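You operate a simulated robot arm through the tools that you are given. There is no shell and no other tool.

You are at the controls of a simulated two-armed robot. One attempt, no reset.

JOB
Power the strip that the tech note names: mute it, phantom on, gain to four green lamps, unmute.
Fine: other strips stay as they are.

It is judged by the outcome, as a careful person would: the job done as asked, and still so three seconds after it is handed in. It fails if anything else is knocked over, pushed out of place, dropped, spilled or broken.

ROBOT AND FRAMES
Two 7-joint arms with fingered hands on one trunk that stands fixed in place. Base frame: the origin is at the foot of the trunk, x ahead of it, y to its left, z up; the work surface is at about z = 802. Readings come in mm, rad, newtons and seconds.
The left shoulder is at [92, 124, 1028], the right one opposite. With the tool pointing down near the work surface each hand reaches from about 520 to 900 mm from the base axis, measured 20 degrees to its own side. Payload 3.6 kg a hand.
The TCP of each hand is the grasp point between the finger pads, 34 mm short of the fingertips. In the tool frame z runs along the fingers and y along their closing line. Largest opening 116 mm; the body of the gripper starts 40 mm behind the TCP. The gripper is a hand of 5 fingers: y runs from the thumb to the fingers, the wrist lies at [-16, -160, -164] in the tool frame, and closing takes about 1.5 s.
Orientation is that of the tool frame in the base frame, as a unit quaternion [w, x, y, z]. With the fingers straight down and the wrist toward the robot, the tool's x, y and z point along [0, 1, 0], [1, 0, 0] and [0, 0, -1] of the base frame.

CONTROLS
- The arms move only by the tool move_arm. It takes "left_motion", "right_motion" or both (then of equal length, played together; a hand with none holds still); each is a list that holds one entry, the list of rows, each a list of 6 numbers: the shift along the base's x, y, z in mm, then the turn, a rotation vector about the base's x, y, z in degrees. In form: [[[tx, ty, tz, ax, ay, az], ...]]. A call has 1 to 20 rows; each row is the pose to reach, as a shift and turn from the pose commanded when the call began. "left_claw" and "right_claw" are, for a hand that has rows, the gripper command, from -1 (fully open) to 1 (shut), values between in proportion, set as the call begins (left out, the last holds). A row lasts 0.2 s, in which the tool goes at most 50 mm and 0.15 rad; a call with a longer step from one row to the next is refused whole, and so is a gripper value outside its range. Where a pose cannot be reached the arm comes as near as it can. A force on the tool above 40 N (or 10 N above the force at the start of the call, whichever is more), or a blocked arm, ends the call early, and 0.2 s more pass. Each finger travels about 153 mm/s and halts on what it meets, pressing with about 25 N; the grip force reading is that of the motor and also rises with nothing between the fingers. The clock runs only during rows and for 0.2 s after the last one: add rows that repeat a pose to give the fingers time. The reply holds the time, the measured pose of the TCP, the force on the tool along the base axes, the opening and the grip force, in the units named above and with some noise, with the torque about the TCP (base axes, N m) and any sound that the robot's microphone picked up.
- Cameras (640 x 400 px; columns grow to the right, rows downward): "scene" is now at [195.6, -15, 1206.9]; the picture's right is [-0.19, -0.98, -0.00], its down [-0.48, 0.09, -0.87] and it looks along [0.86, -0.17, -0.49] (base axes); focal length 236 px, centre (320, 200). "left" rides on the left gripper at [-69, -134, -110] in its tool frame; the picture's right is [-0.77, -0.19, 0.61], its down [0.59, -0.58, 0.57] and it looks along [0.25, 0.79, 0.55] (tool axes); focal length 256 px, centre (320, 200). "right" rides on the right gripper at [69, -134, -110] in its tool frame; the picture's right is [-0.77, 0.19, -0.61], its down [-0.59, -0.58, 0.57] and it looks along [-0.25, 0.80, 0.55] (tool axes); focal length 256 px, centre (320, 200). There is no depth. A picture from a camera that has moved, and an enlarged one, comes with that camera's place and axes in the base frame and with its lens.
- snapshot(camera): a new picture of that camera. The clock stands still meanwhile.
- raise_lower(by): slides the trunk up (or, below 0, down) by that many mm; the arms and the scene camera ride with it, the base frame stays. It gives what a move gives, with no picture.
- finger_targets(index, middle, ring, little, thumb_bend, thumb_turn, hand): sets how far each is bent, from 0 (flat) to 1 (curled in); at 0.3 the hand is open as for a grip, at 0.7 the pads meet at the TCP. One left out holds its place. A second passes; each finger stops where it meets its share of the squeeze, and holds until it gets a number again. A gripper value or a shape takes the hand back. It gives what a move gives, with no picture; readings hold the bend of each and the force on index, middle, ring, little, thumb and palm. thumb_turn goes from beside the hand (0) to across from the fingers (1), as for a grip.
- hand_shape(shape, hand): the hand has 5 fingers and takes this shape, open, in about a second: jaw (thumb against the fingers, like two jaws); tri (thumb and two fingers); tip (a fingertip pinch); poke (one finger out to press); point (the index stretched); flat (the hand flat); cup (the hand cupped); fist (a fist). The gripper value then closes the fingers along that shape, each until it touches; the sizes above hold for jaw. It gives what a move gives, with no picture.
- head_to(pan, tilt): turns the head with the scene camera to pan (to the left, within 1.501 rad either way) and tilt (down, from -0.506 to 1.204), counted from straight ahead of the robot. It gives what a move gives.
- enlarge(camera, box): a new picture of the part [left, top, right, bottom] of that camera's present view, enlarged. The clock stands still meanwhile.
- sign_off(): hands the job in; it is judged then, once.

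Nothing tells you positions but the pictures and the camera data. Unless the task says otherwise, let go and move clear before handing in.

The tools are called after "Emit:" as name(argument=value, ...) on one line, values as JSON. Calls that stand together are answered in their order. move_arm: Moves the arms, as the interface text tells. Its arguments: {"type":"object","properties":{"left_motion":{"type":"array","items":{"type":"array","items":{"type":"array","items":{"type":"number"}}}},"left_claw":{"type":"number"},"right_motion":{"type":"array","items":{"type":"array","items":{"type":"array","items":{"type":"number"}}}},"right_claw":{"type":"number"}},"required":[]} The other tools are called the same way: raise_lower (by) slides the trunk up or down; hand_shape (shape, hand) gives the hand a shape; finger_targets (index, middle, ring, little, thumb_bend, thumb_turn, hand) moves the fingers one by one; head_to (pan, tilt) turns the head that bears the scene camera; snapshot (camera) takes a picture; enlarge (camera, box) takes an enlarged picture of a part of a camera's view; sign_off () hands the job in.

At the start:

```text
clock: 0.0
left_eef_pos: [584.1, 135.3, 1122.8]
left_orientation: [0.0, 0.707, 0.707, 0.0]
left_contact_force: [-0.2, 0.4, 0.0]
left_moment: [-0.02, 0.01, -0.02]
left_gripper_width: 115.8
left_finger_force: 0.1
left_shape: jaw
left_bend: [0.3, 0.3, 0.3, 0.3, 0.3, 0.97]
left_finger forces: [0.1, 0.0, 0.0, 0.0, 0.0, 0.0]
right_eef_pos: [483.0, -262.8, 1111.8]
right_orientation: [0.0, 0.708, 0.707, -0.001]
right_contact_force: [0.8, 0.4, -0.3]
right_moment: [-0.02, 0.01, 0.02]
right_gripper_width: 115.7
right_finger_force: 0.1
right_shape: jaw
right_bend: [0.3, 0.3, 0.3, 0.3, 0.3, 0.97]
right_finger forces: [0.1, 0.0, 0.0, 0.0, 0.1, 0.1]
trunk travel left (down, up): [-225.0, 537.0]
head pan, tilt: [-0.194, 0.508]
```

scene: 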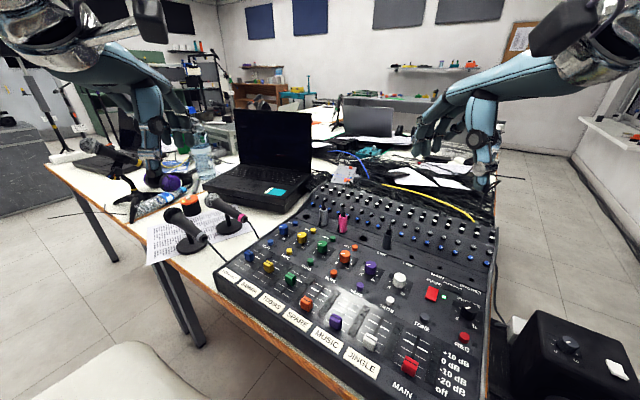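
right: 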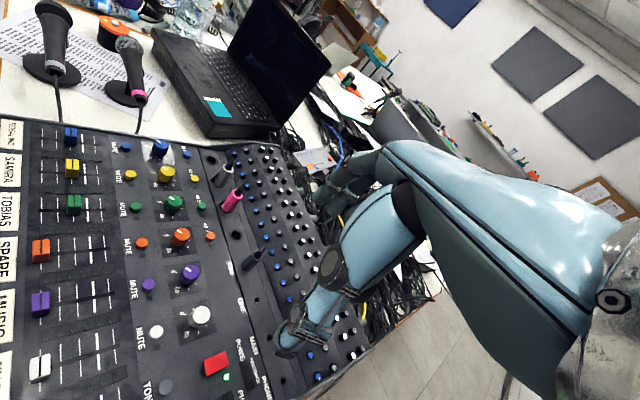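
left: 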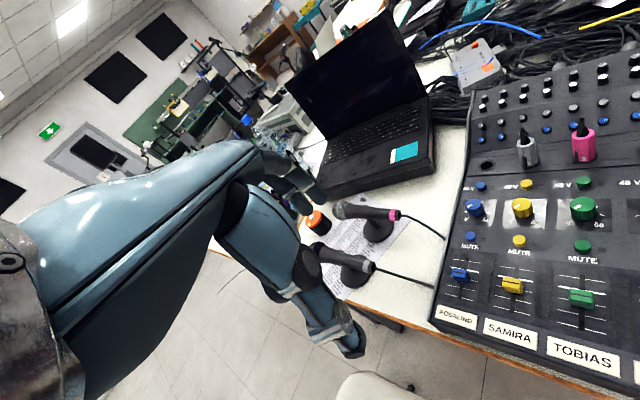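

I see a mixer with six coloured strips plus main, two microphones, a laptop with a sticky note, and papers. I'll look closer to find the tech note and read the strip labels.

Emit:
enlarge(camera="scene", box=[130, 160, 290, 280])

Emit:
enlarge(camera="scene", box=[210, 200, 500, 400])

Emit:
enlarge(camera="left", box=[420, 40, 640, 400])

Emit:
enlarge(camera="left", box=[300, 100, 500, 300])

Emit:
enlarge(camera="scene", box=[300, 80, 500, 220])

```text
3.33 times, centred on (210, 220) of scene
camera zoom: at [195.6, -15.0, 1206.9], right [-0.19, -0.98, 0.0], down [-0.48, 0.09, -0.87], along [0.86, -0.17, -0.49], focal length 788 px, centre (687, 133)
```

zoom: 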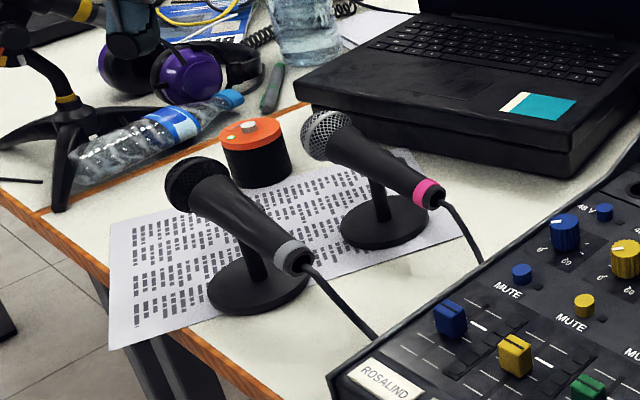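

```text
2.00 times, centred on (355, 300) of scene
camera zoom: at [195.6, -15.0, 1206.9], right [-0.19, -0.98, 0.0], down [-0.48, 0.09, -0.87], along [0.86, -0.17, -0.49], focal length 473 px, centre (250, 0)
```

zoom: 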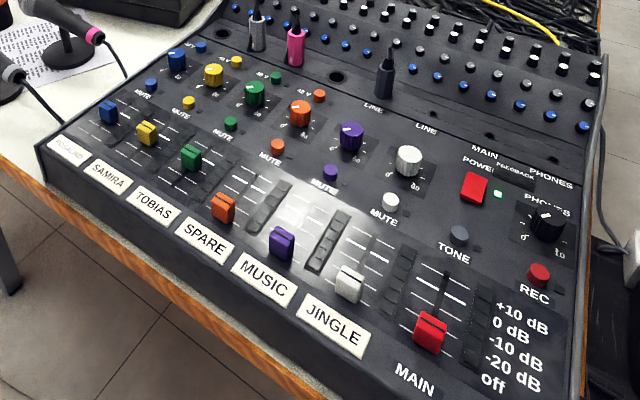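

```text
1.11 times, centred on (530, 220) of left
camera zoom: at [449.3, 67.7, 1232.0], right [-0.19, -0.77, -0.61], down [-0.58, 0.59, -0.57], along [0.79, 0.25, -0.55], focal length 284 px, centre (87, 178)
```

zoom: 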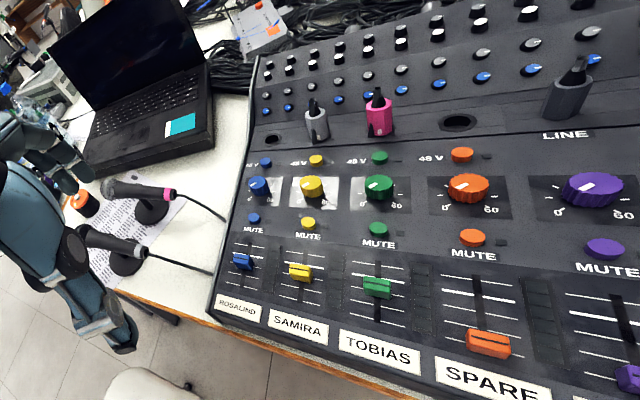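

```text
2.00 times, centred on (400, 200) of left
camera zoom: at [449.3, 67.7, 1232.0], right [-0.19, -0.77, -0.61], down [-0.58, 0.59, -0.57], along [0.79, 0.25, -0.55], focal length 512 px, centre (160, 200)
```

zoom: 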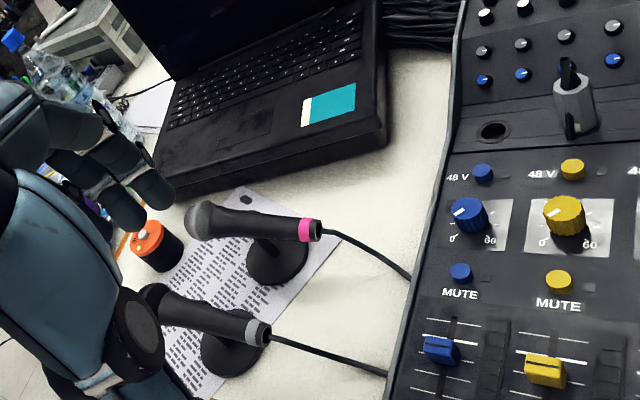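

```text
2.86 times, centred on (400, 150) of scene
camera zoom: at [195.6, -15.0, 1206.9], right [-0.19, -0.98, 0.0], down [-0.48, 0.09, -0.87], along [0.86, -0.17, -0.49], focal length 675 px, centre (91, 343)
```

zoom: 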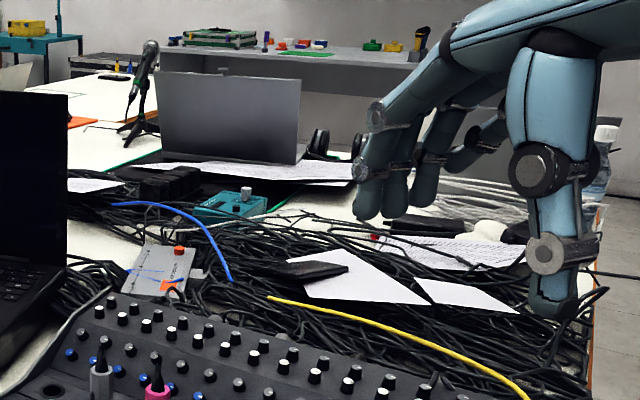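

The strips are ROSALIND (blue), SAMIRA (yellow), TOBIAS (green), SPARE (orange), MUSIC (purple) and JINGLE (white). I still haven't found a tech note, so I'll turn the head and look around.

Emit:
head_to(pan=-0.6, tilt=0.75)

Emit:
snapshot(camera="scene")

Emit:
head_to(pan=0.5, tilt=0.6)

Emit:
snapshot(camera="scene")

Emit:
head_to(pan=-0.9, tilt=0.2)

Emit:
snapshot(camera="scene")

```text
clock: 0.9
left_eef_pos: [583.4, 137.2, 1120.9]
left_orientation: [0.0, 0.707, 0.707, 0.0]
left_contact_force: [-0.2, 0.7, -0.9]
left_moment: [-0.02, 0.01, 0.0]
left_gripper_width: 115.8
left_finger_force: 0.1
left_shape: jaw
left_bend: [0.3, 0.3, 0.3, 0.3, 0.3, 0.97]
left_finger forces: [0.0, 0.0, 0.1, 0.1, 0.0, 0.0]
right_eef_pos: [483.4, -262.9, 1110.1]
right_orientation: [0.001, 0.708, 0.706, -0.001]
right_contact_force: [-0.2, 0.0, 0.0]
right_moment: [0.0, -0.02, 0.02]
right_gripper_width: 115.9
right_finger_force: 0.1
right_shape: jaw
right_bend: [0.3, 0.3, 0.3, 0.3, 0.3, 0.97]
right_finger forces: [0.1, 0.0, 0.0, 0.1, 0.0, 0.0]
trunk travel left (down, up): [-225.0, 537.0]
head pan, tilt: [-0.6, 0.75]
```

```text
taken
camera scene: at [174.9, -44.2, 1185.8], right [-0.56, -0.83, 0.0], down [-0.56, 0.38, -0.73], along [0.6, -0.41, -0.68], focal length 236 px, centre (320, 200)
```

scene: 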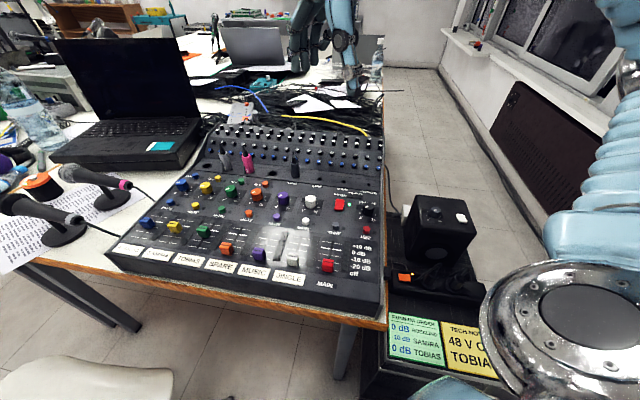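

```text
clock: 2.2
left_eef_pos: [583.1, 136.5, 1121.8]
left_orientation: [0.0, 0.707, 0.707, 0.0]
left_contact_force: [-0.5, 0.4, -0.7]
left_moment: [0.02, 0.01, 0.02]
left_gripper_width: 115.7
left_finger_force: 0.0
left_shape: jaw
left_bend: [0.3, 0.3, 0.3, 0.3, 0.3, 0.97]
left_finger forces: [0.0, 0.1, 0.1, 0.1, 0.0, 0.1]
right_eef_pos: [484.3, -262.9, 1110.5]
right_orientation: [0.002, 0.708, 0.706, -0.001]
right_contact_force: [1.2, 0.1, 0.2]
right_moment: [0.0, 0.04, 0.0]
right_gripper_width: 115.9
right_finger_force: 0.1
right_shape: jaw
right_bend: [0.3, 0.3, 0.3, 0.3, 0.3, 0.97]
right_finger forces: [0.1, 0.0, 0.0, 0.1, 0.0, 0.0]
trunk travel left (down, up): [-225.0, 537.0]
head pan, tilt: [0.499, 0.6]
```

```text
taken
camera scene: at [184.1, 44.8, 1198.7], right [0.48, -0.88, 0.0], down [-0.5, -0.27, -0.82], along [0.72, 0.39, -0.57], focal length 236 px, centre (320, 200)
```

scene: 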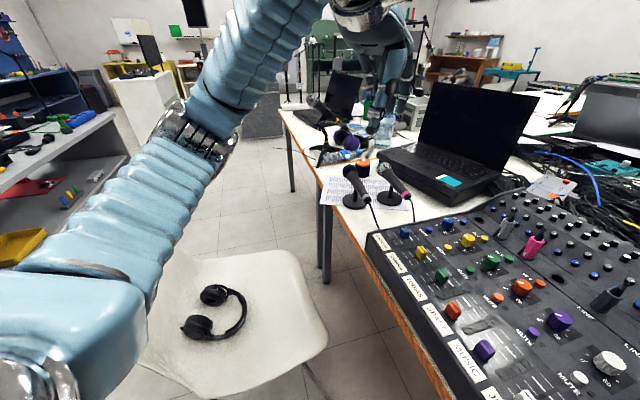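

```text
clock: 3.7
left_eef_pos: [582.5, 136.4, 1121.4]
left_orientation: [-0.001, 0.707, 0.707, 0.0]
left_contact_force: [0.1, 0.3, 0.1]
left_moment: [0.0, -0.01, 0.01]
left_gripper_width: 116.0
left_finger_force: 0.0
left_shape: jaw
left_bend: [0.3, 0.3, 0.3, 0.3, 0.3, 0.97]
left_finger forces: [0.1, 0.0, 0.1, 0.0, 0.1, 0.0]
right_eef_pos: [484.1, -263.6, 1111.4]
right_orientation: [0.0, 0.708, 0.707, -0.001]
right_contact_force: [-0.7, 0.3, 0.2]
right_moment: [0.01, -0.01, 0.05]
right_gripper_width: 115.9
right_finger_force: 0.1
right_shape: jaw
right_bend: [0.3, 0.3, 0.3, 0.3, 0.3, 0.97]
right_finger forces: [0.0, 0.1, 0.1, 0.1, 0.1, 0.1]
trunk travel left (down, up): [-225.0, 537.0]
head pan, tilt: [-0.901, 0.201]
```

```text
taken
camera scene: at [164.4, -70.5, 1235.4], right [-0.78, -0.62, 0.0], down [-0.12, 0.16, -0.98], along [0.61, -0.77, -0.2], focal length 236 px, centre (320, 200)
```

scene: 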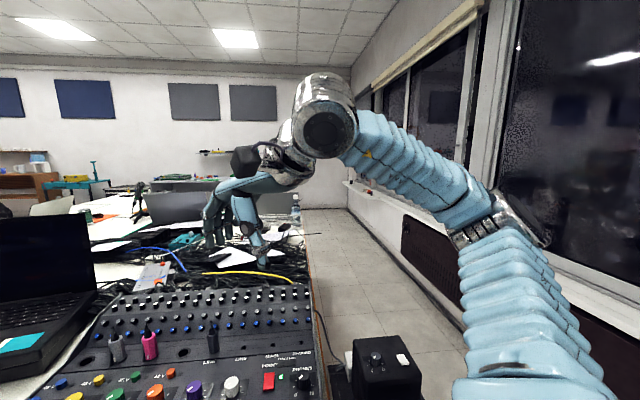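

The tech note is on the low shelf to the right and seems to read "48 V ON TOBIAS". A running order note lies next to it. I'll look at both up close.

Emit:
head_to(pan=-0.75, tilt=1.1)

Emit:
snapshot(camera="scene")

```text
clock: 4.9
left_eef_pos: [584.1, 136.4, 1122.8]
left_orientation: [0.001, 0.707, 0.707, 0.0]
left_contact_force: [0.6, 0.0, 0.5]
left_moment: [0.01, -0.02, 0.03]
left_gripper_width: 115.9
left_finger_force: 0.1
left_shape: jaw
left_bend: [0.3, 0.3, 0.3, 0.3, 0.3, 0.97]
left_finger forces: [0.1, 0.0, 0.1, 0.1, 0.1, 0.0]
right_eef_pos: [484.2, -262.6, 1110.9]
right_orientation: [0.001, 0.707, 0.707, -0.001]
right_contact_force: [0.4, 0.0, -1.0]
right_moment: [-0.08, -0.03, -0.02]
right_gripper_width: 115.9
right_finger_force: 0.0
right_shape: jaw
right_bend: [0.3, 0.3, 0.3, 0.3, 0.3, 0.97]
right_finger forces: [0.1, 0.0, 0.0, 0.0, 0.1, 0.1]
trunk travel left (down, up): [-225.0, 537.0]
head pan, tilt: [-0.75, 1.1]
```

```text
taken
camera scene: at [152.7, -40.6, 1160.1], right [-0.68, -0.73, 0.0], down [-0.65, 0.61, -0.45], along [0.33, -0.31, -0.89], focal length 236 px, centre (320, 200)
```

scene: 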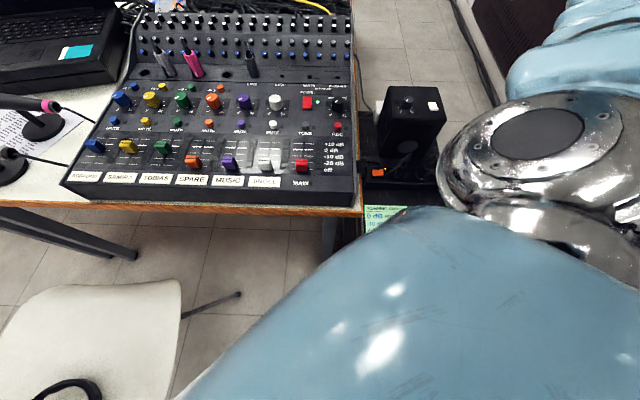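

Emit:
head_to(pan=-0.6, tilt=0.7)

Emit:
enlarge(camera="scene", box=[370, 280, 530, 400])

Emit:
enlarge(camera="scene", box=[130, 140, 290, 240])

```text
clock: 5.8
left_eef_pos: [581.6, 136.3, 1121.2]
left_orientation: [0.0, 0.707, 0.707, 0.0]
left_contact_force: [1.0, 0.5, -0.1]
left_moment: [-0.01, -0.01, 0.01]
left_gripper_width: 116.0
left_finger_force: 0.0
left_shape: jaw
left_bend: [0.3, 0.3, 0.3, 0.3, 0.3, 0.97]
left_finger forces: [0.0, 0.0, 0.0, 0.0, 0.0, 0.0]
right_eef_pos: [484.9, -263.6, 1110.2]
right_orientation: [0.001, 0.708, 0.706, -0.001]
right_contact_force: [-0.4, 0.2, 1.3]
right_moment: [0.03, 0.02, 0.0]
right_gripper_width: 115.7
right_finger_force: 0.0
right_shape: jaw
right_bend: [0.3, 0.3, 0.3, 0.3, 0.3, 0.97]
right_finger forces: [0.0, 0.1, 0.0, 0.1, 0.1, 0.1]
trunk travel left (down, up): [-225.0, 537.0]
head pan, tilt: [-0.6, 0.7]
```

```text
3.33 times, centred on (450, 340) of scene
camera zoom: at [176.5, -45.5, 1190.0], right [-0.57, -0.82, 0.0], down [-0.53, 0.36, -0.76], along [0.63, -0.43, -0.65], focal length 788 px, centre (-113, -267)
```

zoom: 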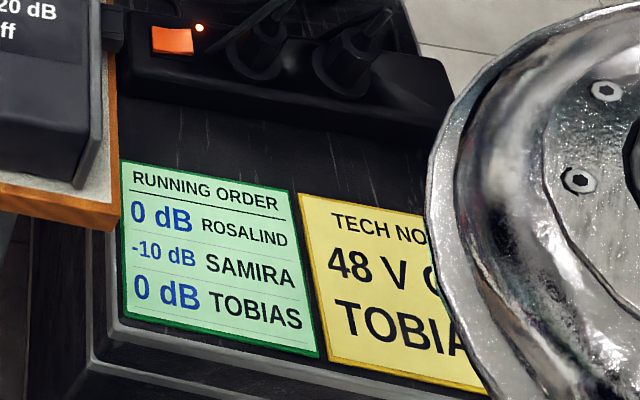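

```text
4.00 times, centred on (210, 190) of scene
camera zoom: at [176.5, -45.5, 1190.0], right [-0.57, -0.82, 0.0], down [-0.53, 0.36, -0.76], along [0.63, -0.43, -0.65], focal length 945 px, centre (760, 240)
```

zoom: 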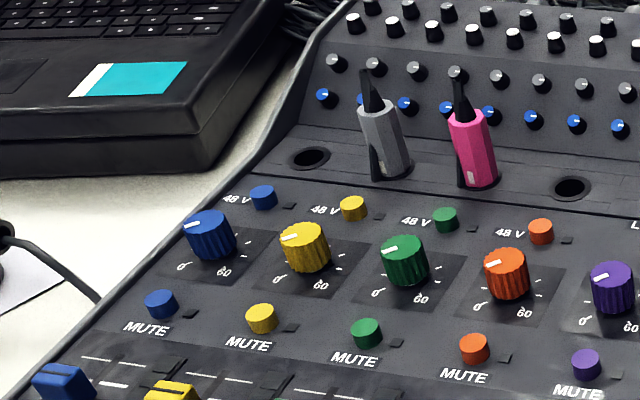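

The tech note reads "48 V O… TOBIA…" and is partly hidden by the arm. TOBIAS is the third, green strip. I'll make the right hand a poke shape, move it closer over the mixer, and re-read the note once the arm is out of the way.

Emit:
hand_shape(hand="right", shape="poke")

Emit:
move_arm(right_motion=[[[25, 15, -10, 0, 0, 0], [50, 30, -20, 0, 0, 0], [75, 45, -30, 0, 0, 0], [100, 60, -40, 0, 0, 0], [120, 75, -50, 0, 0, 0]]], left_motion=[[[0, 0, 0, 0, 0, -8], [0, 0, 0, 0, 0, -16], [0, 0, 0, 0, 0, -24], [0, 0, 0, 0, 0, -24], [0, 0, 0, 0, 0, -24]]])

Emit:
snapshot(camera="right")

Emit:
snapshot(camera="left")

Emit:
snapshot(camera="scene")

```text
clock: 6.7
left_eef_pos: [583.2, 136.4, 1121.6]
left_orientation: [-0.001, 0.707, 0.707, 0.0]
left_contact_force: [-0.2, -0.6, 0.6]
left_moment: [0.02, 0.0, -0.04]
left_gripper_width: 116.0
left_finger_force: 0.0
left_shape: jaw
left_bend: [0.3, 0.3, 0.3, 0.3, 0.3, 0.97]
left_finger forces: [0.0, 0.0, 0.0, 0.0, 0.1, 0.1]
right_eef_pos: [485.0, -263.2, 1109.7]
right_orientation: [0.001, 0.708, 0.706, 0.0]
right_contact_force: [-0.2, 0.0, 0.4]
right_moment: [0.04, 0.01, 0.0]
right_gripper_width: 0.0
right_finger_force: 0.1
right_shape: poke
right_bend: [0.7, 0.7, 0.98, 0.98, 0.0, 1.0]
right_finger forces: [0.0, 0.0, 0.1, 0.1, 0.1, 0.0]
trunk travel left (down, up): [-225.0, 537.0]
head pan, tilt: [-0.6, 0.7]
```

```text
clock: 7.9
left_eef_pos: [585.4, 137.2, 1120.8]
left_orientation: [-0.001, 0.839, 0.544, -0.001]
left_contact_force: [0.5, 0.1, -0.6]
left_moment: [-0.01, 0.02, -0.01]
left_gripper_width: 115.9
left_finger_force: 0.1
left_shape: jaw
left_bend: [0.3, 0.3, 0.3, 0.3, 0.3, 0.97]
left_finger forces: [0.0, 0.0, 0.0, 0.1, 0.0, 0.0]
right_eef_pos: [607.0, -189.6, 1057.9]
right_orientation: [0.0, 0.708, 0.707, -0.001]
right_contact_force: [0.7, 0.8, -0.2]
right_moment: [-0.02, 0.02, 0.02]
right_gripper_width: 0.0
right_finger_force: 0.2
right_shape: poke
right_bend: [0.7, 0.7, 0.98, 0.98, 0.0, 1.0]
right_finger forces: [0.0, 0.0, 0.1, 0.1, 0.1, 0.0]
trunk travel left (down, up): [-225.0, 537.0]
head pan, tilt: [-0.6, 0.7]
```

```text
taken
camera right: at [472.8, -119.8, 1170.7], right [0.19, -0.77, 0.61], down [-0.58, -0.59, -0.56], along [0.79, -0.25, -0.55], focal length 256 px, centre (320, 200)
```

right: 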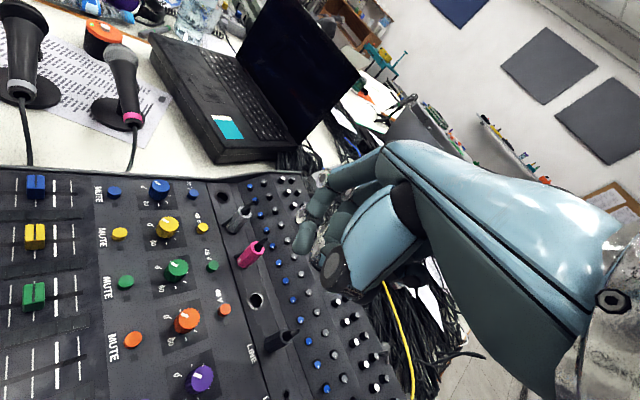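

```text
taken
camera left: at [435.4, 128.9, 1232.0], right [-0.48, -0.63, -0.61], down [-0.29, 0.77, -0.57], along [0.83, -0.1, -0.56], focal length 256 px, centre (320, 200)
```

left: 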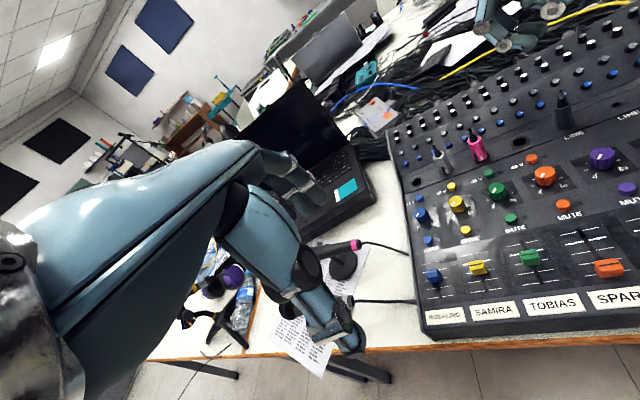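

```text
taken
camera scene: at [178.6, -44.7, 1190.0], right [-0.56, -0.83, 0.0], down [-0.53, 0.36, -0.76], along [0.63, -0.43, -0.65], focal length 236 px, centre (320, 200)
```

scene: 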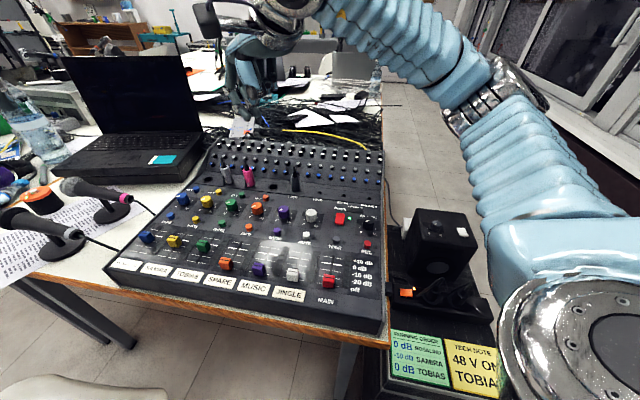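

The note now reads "48 V ON TOBIA…", so TOBIAS is the strip. Next I'll look closely at the poking fingertip in the right camera, and at the green strip from both views.

Emit:
enlarge(camera="right", box=[240, 140, 440, 300])

Emit:
enlarge(camera="right", box=[0, 160, 260, 400])

Emit:
enlarge(camera="left", box=[400, 120, 640, 320])

Emit:
enlarge(camera="scene", box=[110, 150, 310, 310])

Emit:
enlarge(camera="scene", box=[380, 320, 520, 400])

```text
2.50 times, centred on (340, 220) of right
camera zoom: at [472.8, -119.8, 1170.7], right [0.19, -0.77, 0.61], down [-0.58, -0.59, -0.56], along [0.79, -0.25, -0.55], focal length 640 px, centre (270, 150)
```

zoom: 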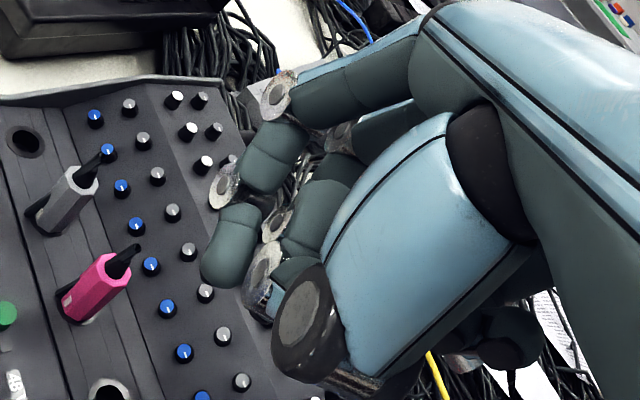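

```text
1.67 times, centred on (130, 280) of right
camera zoom: at [472.8, -119.8, 1170.7], right [0.19, -0.77, 0.61], down [-0.58, -0.59, -0.56], along [0.79, -0.25, -0.55], focal length 427 px, centre (637, 67)
```

zoom: 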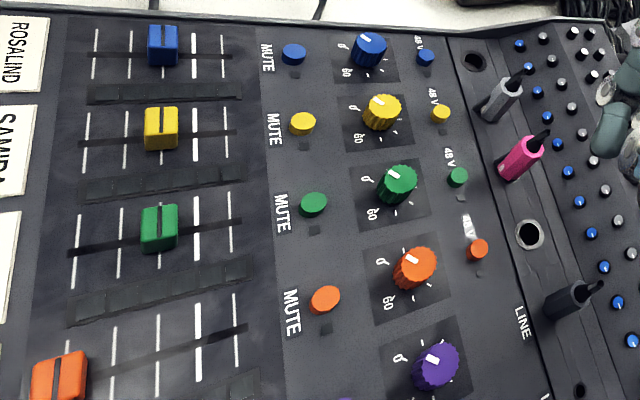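

```text
2.00 times, centred on (520, 220) of left
camera zoom: at [435.4, 128.9, 1232.0], right [-0.48, -0.63, -0.61], down [-0.29, 0.77, -0.57], along [0.83, -0.1, -0.56], focal length 512 px, centre (-80, 160)
```

zoom: 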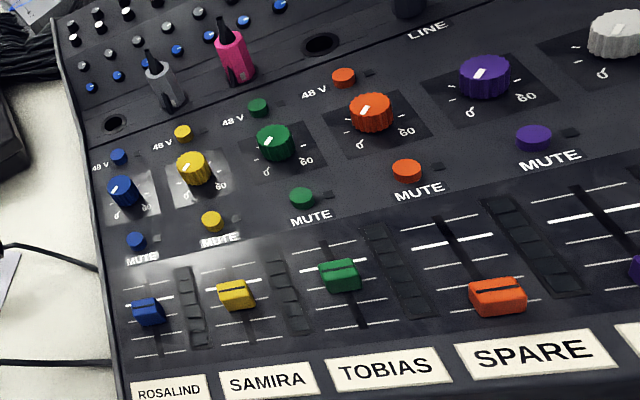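

```text
2.50 times, centred on (210, 230) of scene
camera zoom: at [178.6, -44.7, 1190.0], right [-0.56, -0.83, 0.0], down [-0.53, 0.36, -0.76], along [0.63, -0.43, -0.65], focal length 591 px, centre (595, 125)
```

zoom: 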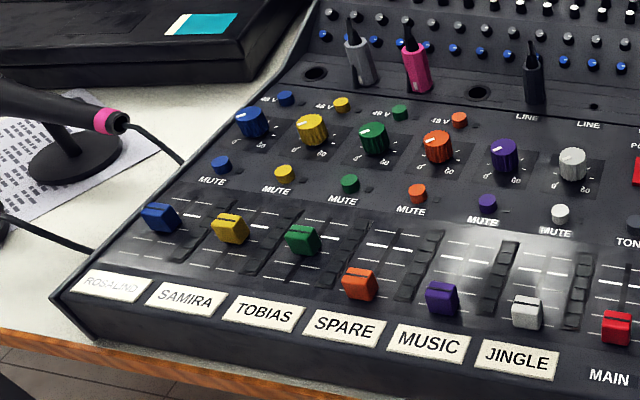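

```text
4.57 times, centred on (450, 360) of scene
camera zoom: at [178.6, -44.7, 1190.0], right [-0.56, -0.83, 0.0], down [-0.53, 0.36, -0.76], along [0.63, -0.43, -0.65], focal length 1080 px, centre (-274, -531)
```

zoom: 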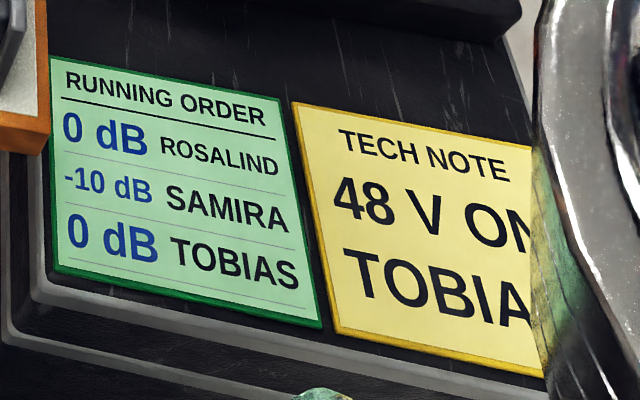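

The note names TOBIAS, the green strip. By triangulation its mute is at about (612,-75,810), the knob top at (647,-112,830) and the 48V button at (689,-149,806), so the mixer is yawed about 45°. I'll curl the other fingers and check the index from the other cameras.

Emit:
finger_targets(hand="right", index=0.5, middle=1.0, ring=1.0, little=1.0)

Emit:
head_to(pan=-0.4, tilt=0.35)

Emit:
enlarge(camera="scene", box=[220, 60, 420, 260])

Emit:
enlarge(camera="right", box=[200, 120, 440, 320])

Emit:
snapshot(camera="scene")

Emit:
snapshot(camera="left")

```text
clock: 8.9
left_eef_pos: [583.6, 136.5, 1122.5]
left_orientation: [0.0, 0.839, 0.545, 0.0]
left_contact_force: [-0.6, 0.0, 0.7]
left_moment: [0.0, 0.0, 0.0]
left_gripper_width: 115.9
left_finger_force: 0.1
left_shape: jaw
left_bend: [0.3, 0.3, 0.3, 0.3, 0.3, 0.97]
left_finger forces: [0.1, 0.0, 0.0, 0.0, 0.0, 0.0]
right_eef_pos: [606.9, -189.9, 1059.9]
right_orientation: [0.001, 0.708, 0.706, 0.0]
right_contact_force: [-0.6, 0.0, -0.2]
right_moment: [0.0, 0.02, -0.01]
right_gripper_width: 51.6
right_finger_force: 0.0
right_shape: fingers
right_bend: [0.5, 0.99, 1.0, 1.0, 0.0, 1.0]
right_finger forces: [0.0, 0.0, 0.1, 0.0, 0.1, 0.1]
trunk travel left (down, up): [-225.0, 537.0]
head pan, tilt: [-0.6, 0.7]
```

```text
clock: 9.7
left_eef_pos: [584.9, 135.8, 1121.4]
left_orientation: [0.0, 0.838, 0.545, 0.0]
left_contact_force: [0.1, -0.4, 0.4]
left_moment: [-0.04, 0.0, 0.0]
left_gripper_width: 115.8
left_finger_force: 0.1
left_shape: jaw
left_bend: [0.3, 0.3, 0.3, 0.3, 0.3, 0.97]
left_finger forces: [0.0, 0.0, 0.0, 0.1, 0.1, 0.0]
right_eef_pos: [605.2, -190.9, 1060.5]
right_orientation: [0.001, 0.708, 0.706, -0.001]
right_contact_force: [-0.4, -0.2, 0.2]
right_moment: [0.01, 0.0, 0.05]
right_gripper_width: 51.4
right_finger_force: 0.0
right_shape: fingers
right_bend: [0.5, 0.99, 1.0, 1.0, 0.0, 1.0]
right_finger forces: [0.0, 0.0, 0.1, 0.0, 0.1, 0.0]
trunk travel left (down, up): [-225.0, 537.0]
head pan, tilt: [-0.4, 0.351]
```

```text
2.00 times, centred on (320, 160) of scene
camera zoom: at [192.3, -33.6, 1221.3], right [-0.39, -0.92, 0.0], down [-0.32, 0.13, -0.94], along [0.86, -0.37, -0.34], focal length 473 px, centre (320, 280)
```

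zoom: 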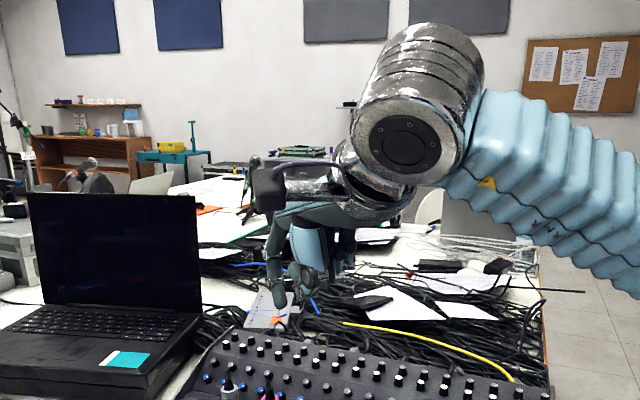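

```text
2.00 times, centred on (320, 220) of right
camera zoom: at [470.5, -120.7, 1171.4], right [0.19, -0.77, 0.61], down [-0.58, -0.59, -0.56], along [0.79, -0.25, -0.55], focal length 512 px, centre (320, 160)
```

zoom: 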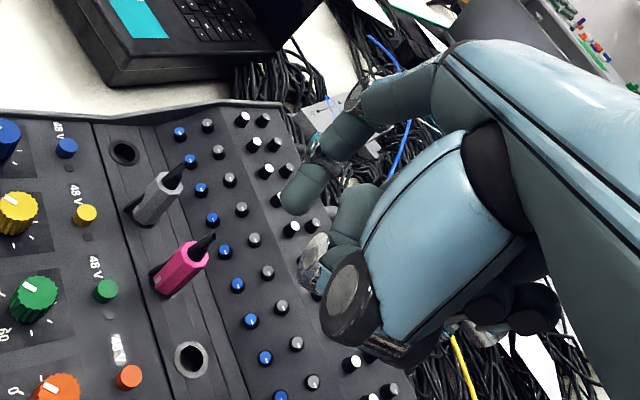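

```text
taken
camera scene: at [192.3, -33.6, 1221.3], right [-0.39, -0.92, 0.0], down [-0.32, 0.13, -0.94], along [0.86, -0.37, -0.34], focal length 236 px, centre (320, 200)
```

scene: 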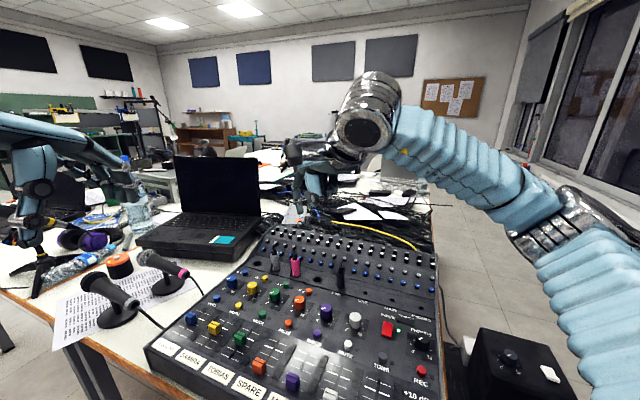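

```text
taken
camera left: at [433.5, 128.0, 1232.5], right [-0.48, -0.63, -0.61], down [-0.29, 0.77, -0.57], along [0.83, -0.1, -0.55], focal length 256 px, centre (320, 200)
```

left: 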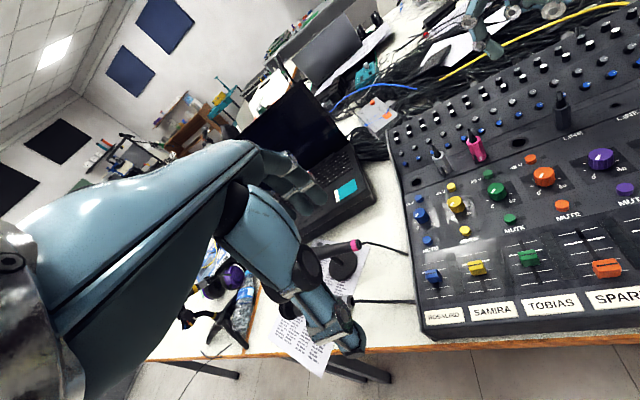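

I can see the index in both the scene and right views. I'll zoom in so I can triangulate the fingertip.

Emit:
enlarge(camera="scene", box=[265, 145, 365, 235])

Emit:
enlarge(camera="left", box=[440, 0, 600, 80])

```text
4.44 times, centred on (315, 190) of scene
camera zoom: at [192.3, -33.6, 1221.3], right [-0.39, -0.92, 0.0], down [-0.32, 0.13, -0.94], along [0.86, -0.37, -0.34], focal length 1050 px, centre (342, 244)
```

zoom: 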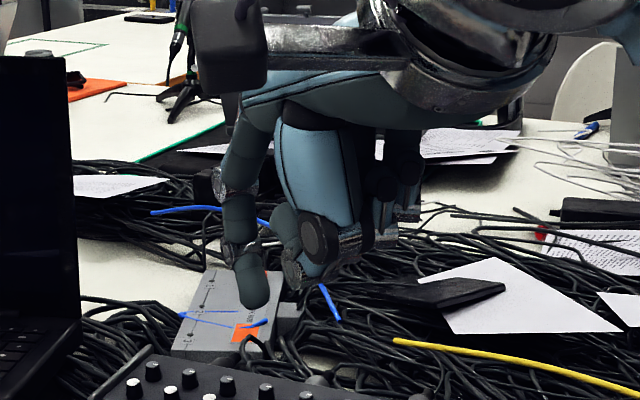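

```text
4.00 times, centred on (520, 40) of left
camera zoom: at [433.5, 128.0, 1232.5], right [-0.48, -0.63, -0.61], down [-0.29, 0.77, -0.57], along [0.83, -0.1, -0.55], focal length 1024 px, centre (-480, 840)
```

zoom: 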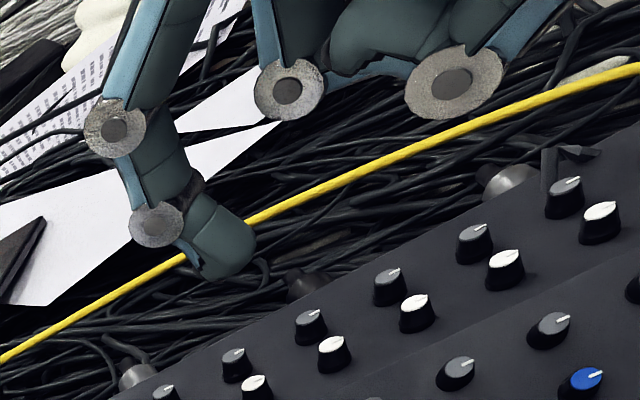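

The fingertip sits at about TCP + (41, 6, -45). I'll move it to hover 40 mm above the green MUTE button and check the alignment.

Emit:
move_arm(right_motion=[[[-6, 25, -20, 0, 0, 0], [-14, 50, -50, 0, 0, 0], [-22, 75, -85, 0, 0, 0], [-30, 95, -120, 0, 0, 0], [-34, 110, -145, 0, 0, 0], [-34, 110, -165, 0, 0, 0], [-34, 110, -165, 0, 0, 0]]])

Emit:
snapshot(camera="right")

Emit:
snapshot(camera="left")

Emit:
head_to(pan=-0.35, tilt=0.7)

Emit:
snapshot(camera="scene")

```text
clock: 11.3
left_eef_pos: [583.6, 136.0, 1121.9]
left_orientation: [0.0, 0.839, 0.544, 0.0]
left_contact_force: [-0.5, 0.3, 0.0]
left_moment: [-0.02, -0.01, 0.0]
left_gripper_width: 116.0
left_finger_force: 0.1
left_shape: jaw
left_bend: [0.3, 0.3, 0.3, 0.3, 0.3, 0.97]
left_finger forces: [0.1, 0.0, 0.1, 0.1, 0.1, 0.0]
right_eef_pos: [569.3, -78.9, 893.5]
right_orientation: [0.001, 0.708, 0.706, 0.0]
right_contact_force: [0.8, -0.1, 0.6]
right_moment: [0.04, -0.03, 0.02]
right_gripper_width: 51.7
right_finger_force: 0.0
right_shape: fingers
right_bend: [0.5, 0.99, 1.0, 1.0, 0.0, 1.0]
right_finger forces: [0.1, 0.0, 0.0, 0.1, 0.1, 0.0]
trunk travel left (down, up): [-225.0, 537.0]
head pan, tilt: [-0.4, 0.351]
```

```text
taken
camera right: at [434.2, -10.5, 1005.3], right [0.19, -0.77, 0.61], down [-0.58, -0.59, -0.56], along [0.79, -0.25, -0.55], focal length 256 px, centre (320, 200)
```

right: 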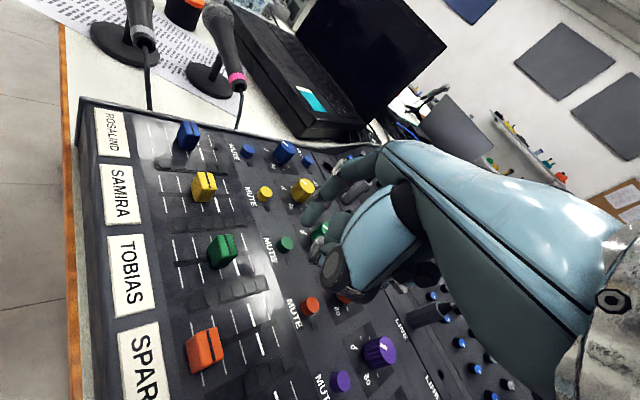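

```text
taken
camera left: at [433.6, 128.1, 1232.6], right [-0.48, -0.63, -0.61], down [-0.29, 0.77, -0.57], along [0.83, -0.1, -0.55], focal length 256 px, centre (320, 200)
```

left: 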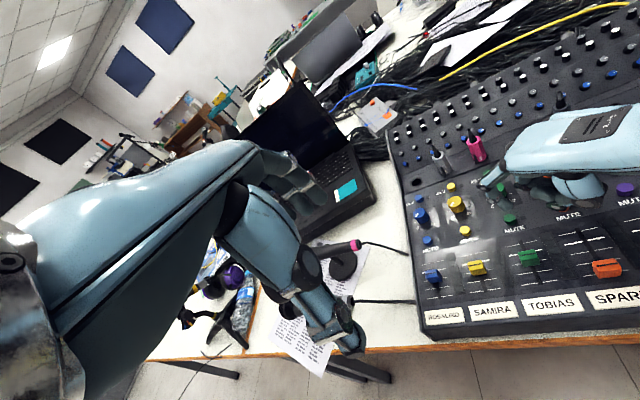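

```text
clock: 12.2
left_eef_pos: [583.4, 136.1, 1123.4]
left_orientation: [0.0, 0.839, 0.545, 0.001]
left_contact_force: [-0.4, -0.5, -0.4]
left_moment: [0.03, 0.0, 0.01]
left_gripper_width: 115.8
left_finger_force: 0.0
left_shape: jaw
left_bend: [0.3, 0.3, 0.3, 0.3, 0.3, 0.97]
left_finger forces: [0.1, 0.1, 0.0, 0.0, 0.0, 0.0]
right_eef_pos: [569.7, -79.8, 893.7]
right_orientation: [0.001, 0.708, 0.706, 0.0]
right_contact_force: [0.2, 0.0, 0.1]
right_moment: [-0.01, 0.01, 0.0]
right_gripper_width: 51.6
right_finger_force: 0.0
right_shape: fingers
right_bend: [0.5, 0.99, 1.0, 1.0, 0.0, 1.0]
right_finger forces: [0.1, 0.1, 0.1, 0.0, 0.0, 0.1]
trunk travel left (down, up): [-225.0, 537.0]
head pan, tilt: [-0.351, 0.7]
```

```text
taken
camera scene: at [186.3, -26.4, 1190.1], right [-0.34, -0.94, 0.0], down [-0.6, 0.22, -0.77], along [0.72, -0.26, -0.64], focal length 236 px, centre (320, 200)
```

scene: 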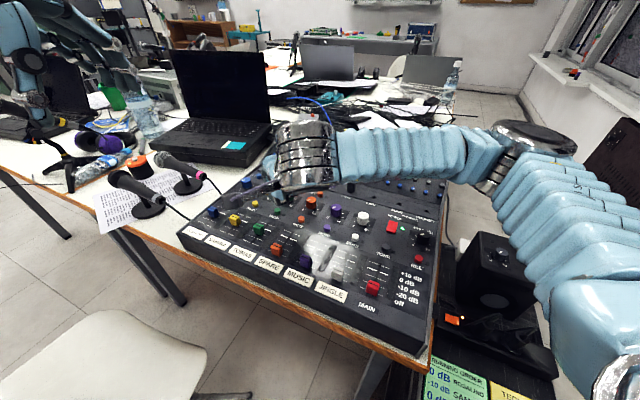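

The hand is hovering over the strip. I'll zoom the right and left cameras on the fingertip and button.

Emit:
enlarge(camera="right", box=[200, 140, 400, 300])

Emit:
enlarge(camera="left", box=[440, 130, 600, 270])

```text
2.50 times, centred on (300, 220) of right
camera zoom: at [434.3, -10.7, 1005.6], right [0.19, -0.77, 0.61], down [-0.58, -0.59, -0.56], along [0.79, -0.25, -0.55], focal length 640 px, centre (370, 150)
```

zoom: 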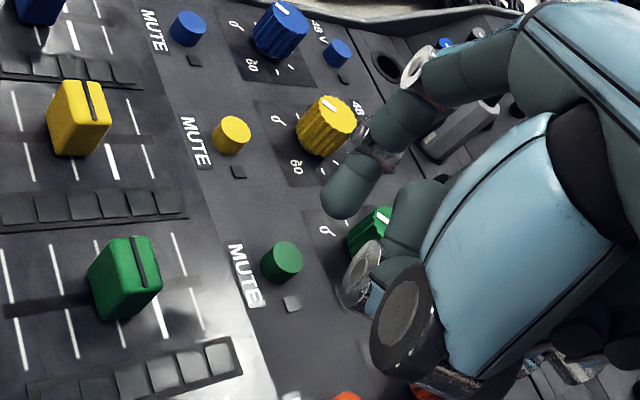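

```text
2.86 times, centred on (520, 200) of left
camera zoom: at [433.5, 128.1, 1232.5], right [-0.48, -0.63, -0.61], down [-0.29, 0.77, -0.57], along [0.83, -0.1, -0.55], focal length 731 px, centre (-251, 200)
```

zoom: 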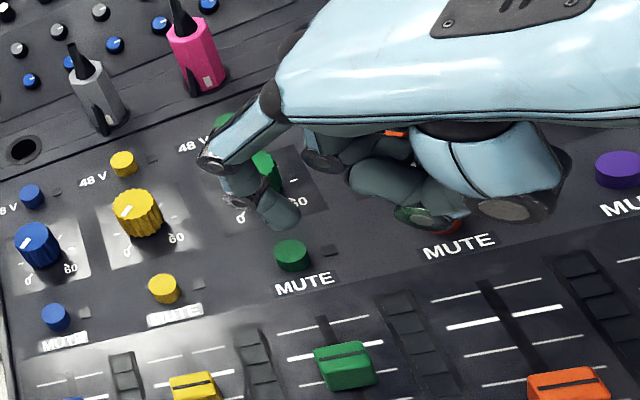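

The fingertip is at about (610,-74,851), directly over the green mute button, whose top is near z≈811. I'll lower it in small steps and press.

Emit:
move_arm(right_motion=[[[1, 0, -15, 0, 0, 0], [1, 0, -28, 0, 0, 0], [1, 0, -32, 0, 0, 0], [1, 0, -32, 0, 0, 0]]])

Emit:
enlarge(camera="right", box=[200, 140, 400, 300])

```text
clock: 13.2
left_eef_pos: [582.9, 137.1, 1122.1]
left_orientation: [0.0, 0.838, 0.545, 0.0]
left_contact_force: [0.7, -0.7, -0.4]
left_moment: [-0.02, 0.01, 0.0]
left_gripper_width: 115.8
left_finger_force: 0.0
left_shape: jaw
left_bend: [0.3, 0.3, 0.3, 0.3, 0.3, 0.97]
left_finger forces: [0.0, 0.1, 0.1, 0.1, 0.0, 0.1]
right_eef_pos: [570.5, -77.9, 864.1]
right_orientation: [0.001, 0.708, 0.706, 0.0]
right_contact_force: [-0.1, 0.5, -0.2]
right_moment: [0.01, 0.02, 0.0]
right_gripper_width: 51.7
right_finger_force: 0.2
right_shape: fingers
right_bend: [0.5, 0.99, 1.0, 1.0, 0.0, 1.0]
right_finger forces: [0.1, 0.0, 0.1, 0.1, 0.0, 0.1]
trunk travel left (down, up): [-225.0, 537.0]
head pan, tilt: [-0.351, 0.7]
```

```text
2.50 times, centred on (300, 220) of right
camera zoom: at [435.6, -9.4, 974.0], right [0.19, -0.77, 0.61], down [-0.58, -0.59, -0.56], along [0.79, -0.25, -0.55], focal length 640 px, centre (370, 150)
```

zoom: 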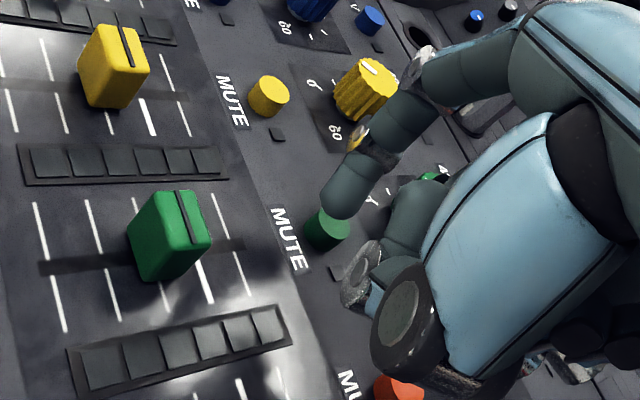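

The fingertip is a few millimetres above the green mute. I'll press down in small steps and listen for a click.

Emit:
move_arm(right_motion=[[[0, 0, -3, 0, 0, 0], [0, 0, -6, 0, 0, 0], [0, 0, -8, 0, 0, 0], [0, 0, -10, 0, 0, 0]]])

Emit:
enlarge(camera="right", box=[200, 140, 400, 300])

```text
clock: 14.2
left_eef_pos: [582.7, 136.1, 1122.8]
left_orientation: [0.0, 0.839, 0.544, 0.0]
left_contact_force: [-0.4, 0.0, -0.4]
left_moment: [0.01, 0.01, 0.01]
left_gripper_width: 116.0
left_finger_force: 0.0
left_shape: jaw
left_bend: [0.3, 0.3, 0.3, 0.3, 0.3, 0.97]
left_finger forces: [0.0, 0.1, 0.1, 0.0, 0.1, 0.1]
right_eef_pos: [571.2, -79.3, 853.4]
right_orientation: [0.002, 0.708, 0.706, 0.0]
right_contact_force: [-0.4, 0.1, 0.0]
right_moment: [-0.01, -0.02, -0.01]
right_gripper_width: 51.7
right_finger_force: 0.1
right_shape: fingers
right_bend: [0.5, 0.99, 1.0, 1.0, 0.0, 1.0]
right_finger forces: [0.1, 0.0, 0.0, 0.1, 0.0, 0.1]
trunk travel left (down, up): [-225.0, 537.0]
head pan, tilt: [-0.351, 0.7]
```

```text
2.50 times, centred on (300, 220) of right
camera zoom: at [436.8, -8.7, 965.3], right [0.19, -0.77, 0.61], down [-0.58, -0.59, -0.56], along [0.79, -0.25, -0.55], focal length 640 px, centre (370, 150)
```

zoom: 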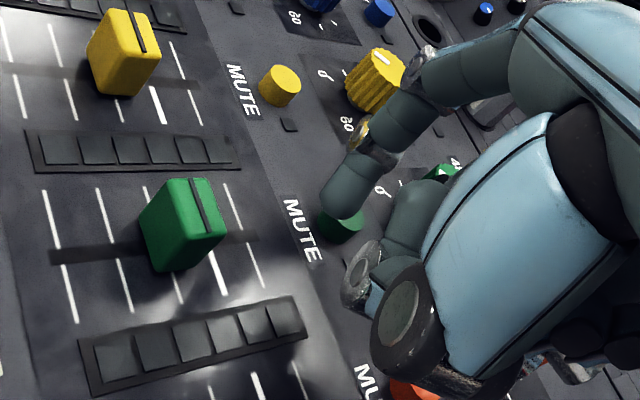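

Still no contact, but the alignment holds. I'll keep lowering gently.

Emit:
move_arm(right_motion=[[[0, 0, -2, 0, 0, 0], [0, 0, -4, 0, 0, 0], [0, 0, -6, 0, 0, 0]]])

Emit:
enlarge(camera="right", box=[200, 140, 400, 300])

```text
clock: 15.0
left_eef_pos: [584.6, 137.5, 1122.0]
left_orientation: [0.001, 0.838, 0.545, 0.0]
left_contact_force: [0.3, -0.3, 0.4]
left_moment: [-0.02, -0.01, 0.01]
left_gripper_width: 115.7
left_finger_force: 0.1
left_shape: jaw
left_bend: [0.3, 0.3, 0.3, 0.3, 0.3, 0.97]
left_finger forces: [0.0, 0.0, 0.0, 0.1, 0.0, 0.0]
right_eef_pos: [571.4, -78.5, 846.6]
right_orientation: [0.001, 0.708, 0.707, 0.0]
right_contact_force: [0.0, 0.2, 1.7]
right_moment: [0.03, -0.08, -0.01]
right_gripper_width: 51.8
right_finger_force: 1.1
right_shape: fingers
right_bend: [0.5, 0.99, 1.0, 1.0, 0.0, 1.0]
right_finger forces: [1.8, 0.0, 0.1, 0.0, 0.0, 0.0]
trunk travel left (down, up): [-225.0, 537.0]
head pan, tilt: [-0.351, 0.7]
```

```text
2.50 times, centred on (300, 220) of right
camera zoom: at [436.6, -8.6, 959.1], right [0.18, -0.77, 0.61], down [-0.58, -0.59, -0.57], along [0.8, -0.25, -0.55], focal length 640 px, centre (370, 150)
```

zoom: 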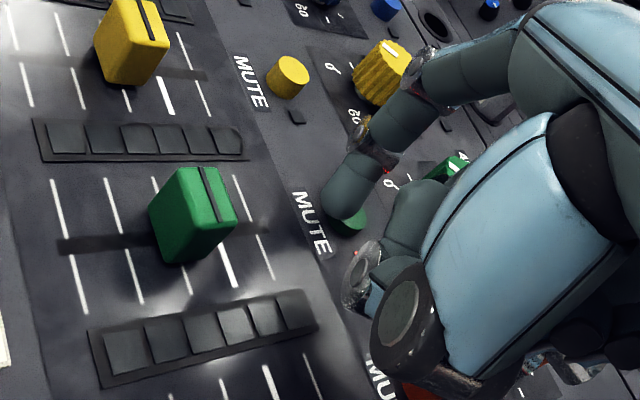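

The finger has touched the button with 1.8 N on the index. I'll keep pressing.

Emit:
move_arm(right_motion=[[[0, 0, -1.5, 0, 0, 0], [0, 0, -3, 0, 0, 0], [0, 0, -4, 0, 0, 0]]])

Emit:
enlarge(camera="right", box=[200, 140, 400, 300])

```text
clock: 15.8
left_eef_pos: [583.6, 136.4, 1123.1]
left_orientation: [0.0, 0.839, 0.544, 0.0]
left_contact_force: [-1.2, 0.0, -1.5]
left_moment: [-0.01, 0.0, 0.0]
left_gripper_width: 116.2
left_finger_force: 0.2
left_shape: jaw
left_bend: [0.3, 0.3, 0.3, 0.3, 0.3, 0.97]
left_finger forces: [0.0, 0.0, 0.0, 0.0, 0.0, 0.1]
right_eef_pos: [569.5, -77.4, 845.5]
right_orientation: [0.0, 0.707, 0.707, 0.001]
right_contact_force: [-0.3, 1.1, 6.2]
right_moment: [0.08, -0.24, 0.02]
right_gripper_width: 51.5
right_finger_force: 3.2
right_shape: fingers
right_bend: [0.5, 0.99, 1.0, 1.0, 0.0, 1.0]
right_finger forces: [6.2, 0.0, 0.0, 0.1, 0.1, 0.0]
trunk travel left (down, up): [-225.0, 537.0]
head pan, tilt: [-0.351, 0.7]
heard: click
```

```text
2.50 times, centred on (300, 220) of right
camera zoom: at [436.0, -8.9, 956.3], right [0.18, -0.77, 0.61], down [-0.58, -0.59, -0.57], along [0.8, -0.25, -0.55], focal length 640 px, centre (370, 150)
```

zoom: 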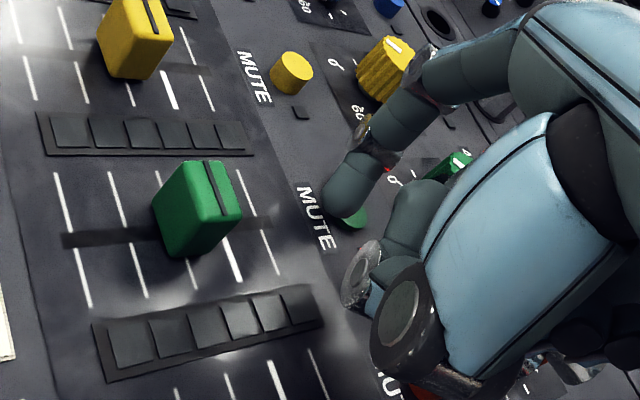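

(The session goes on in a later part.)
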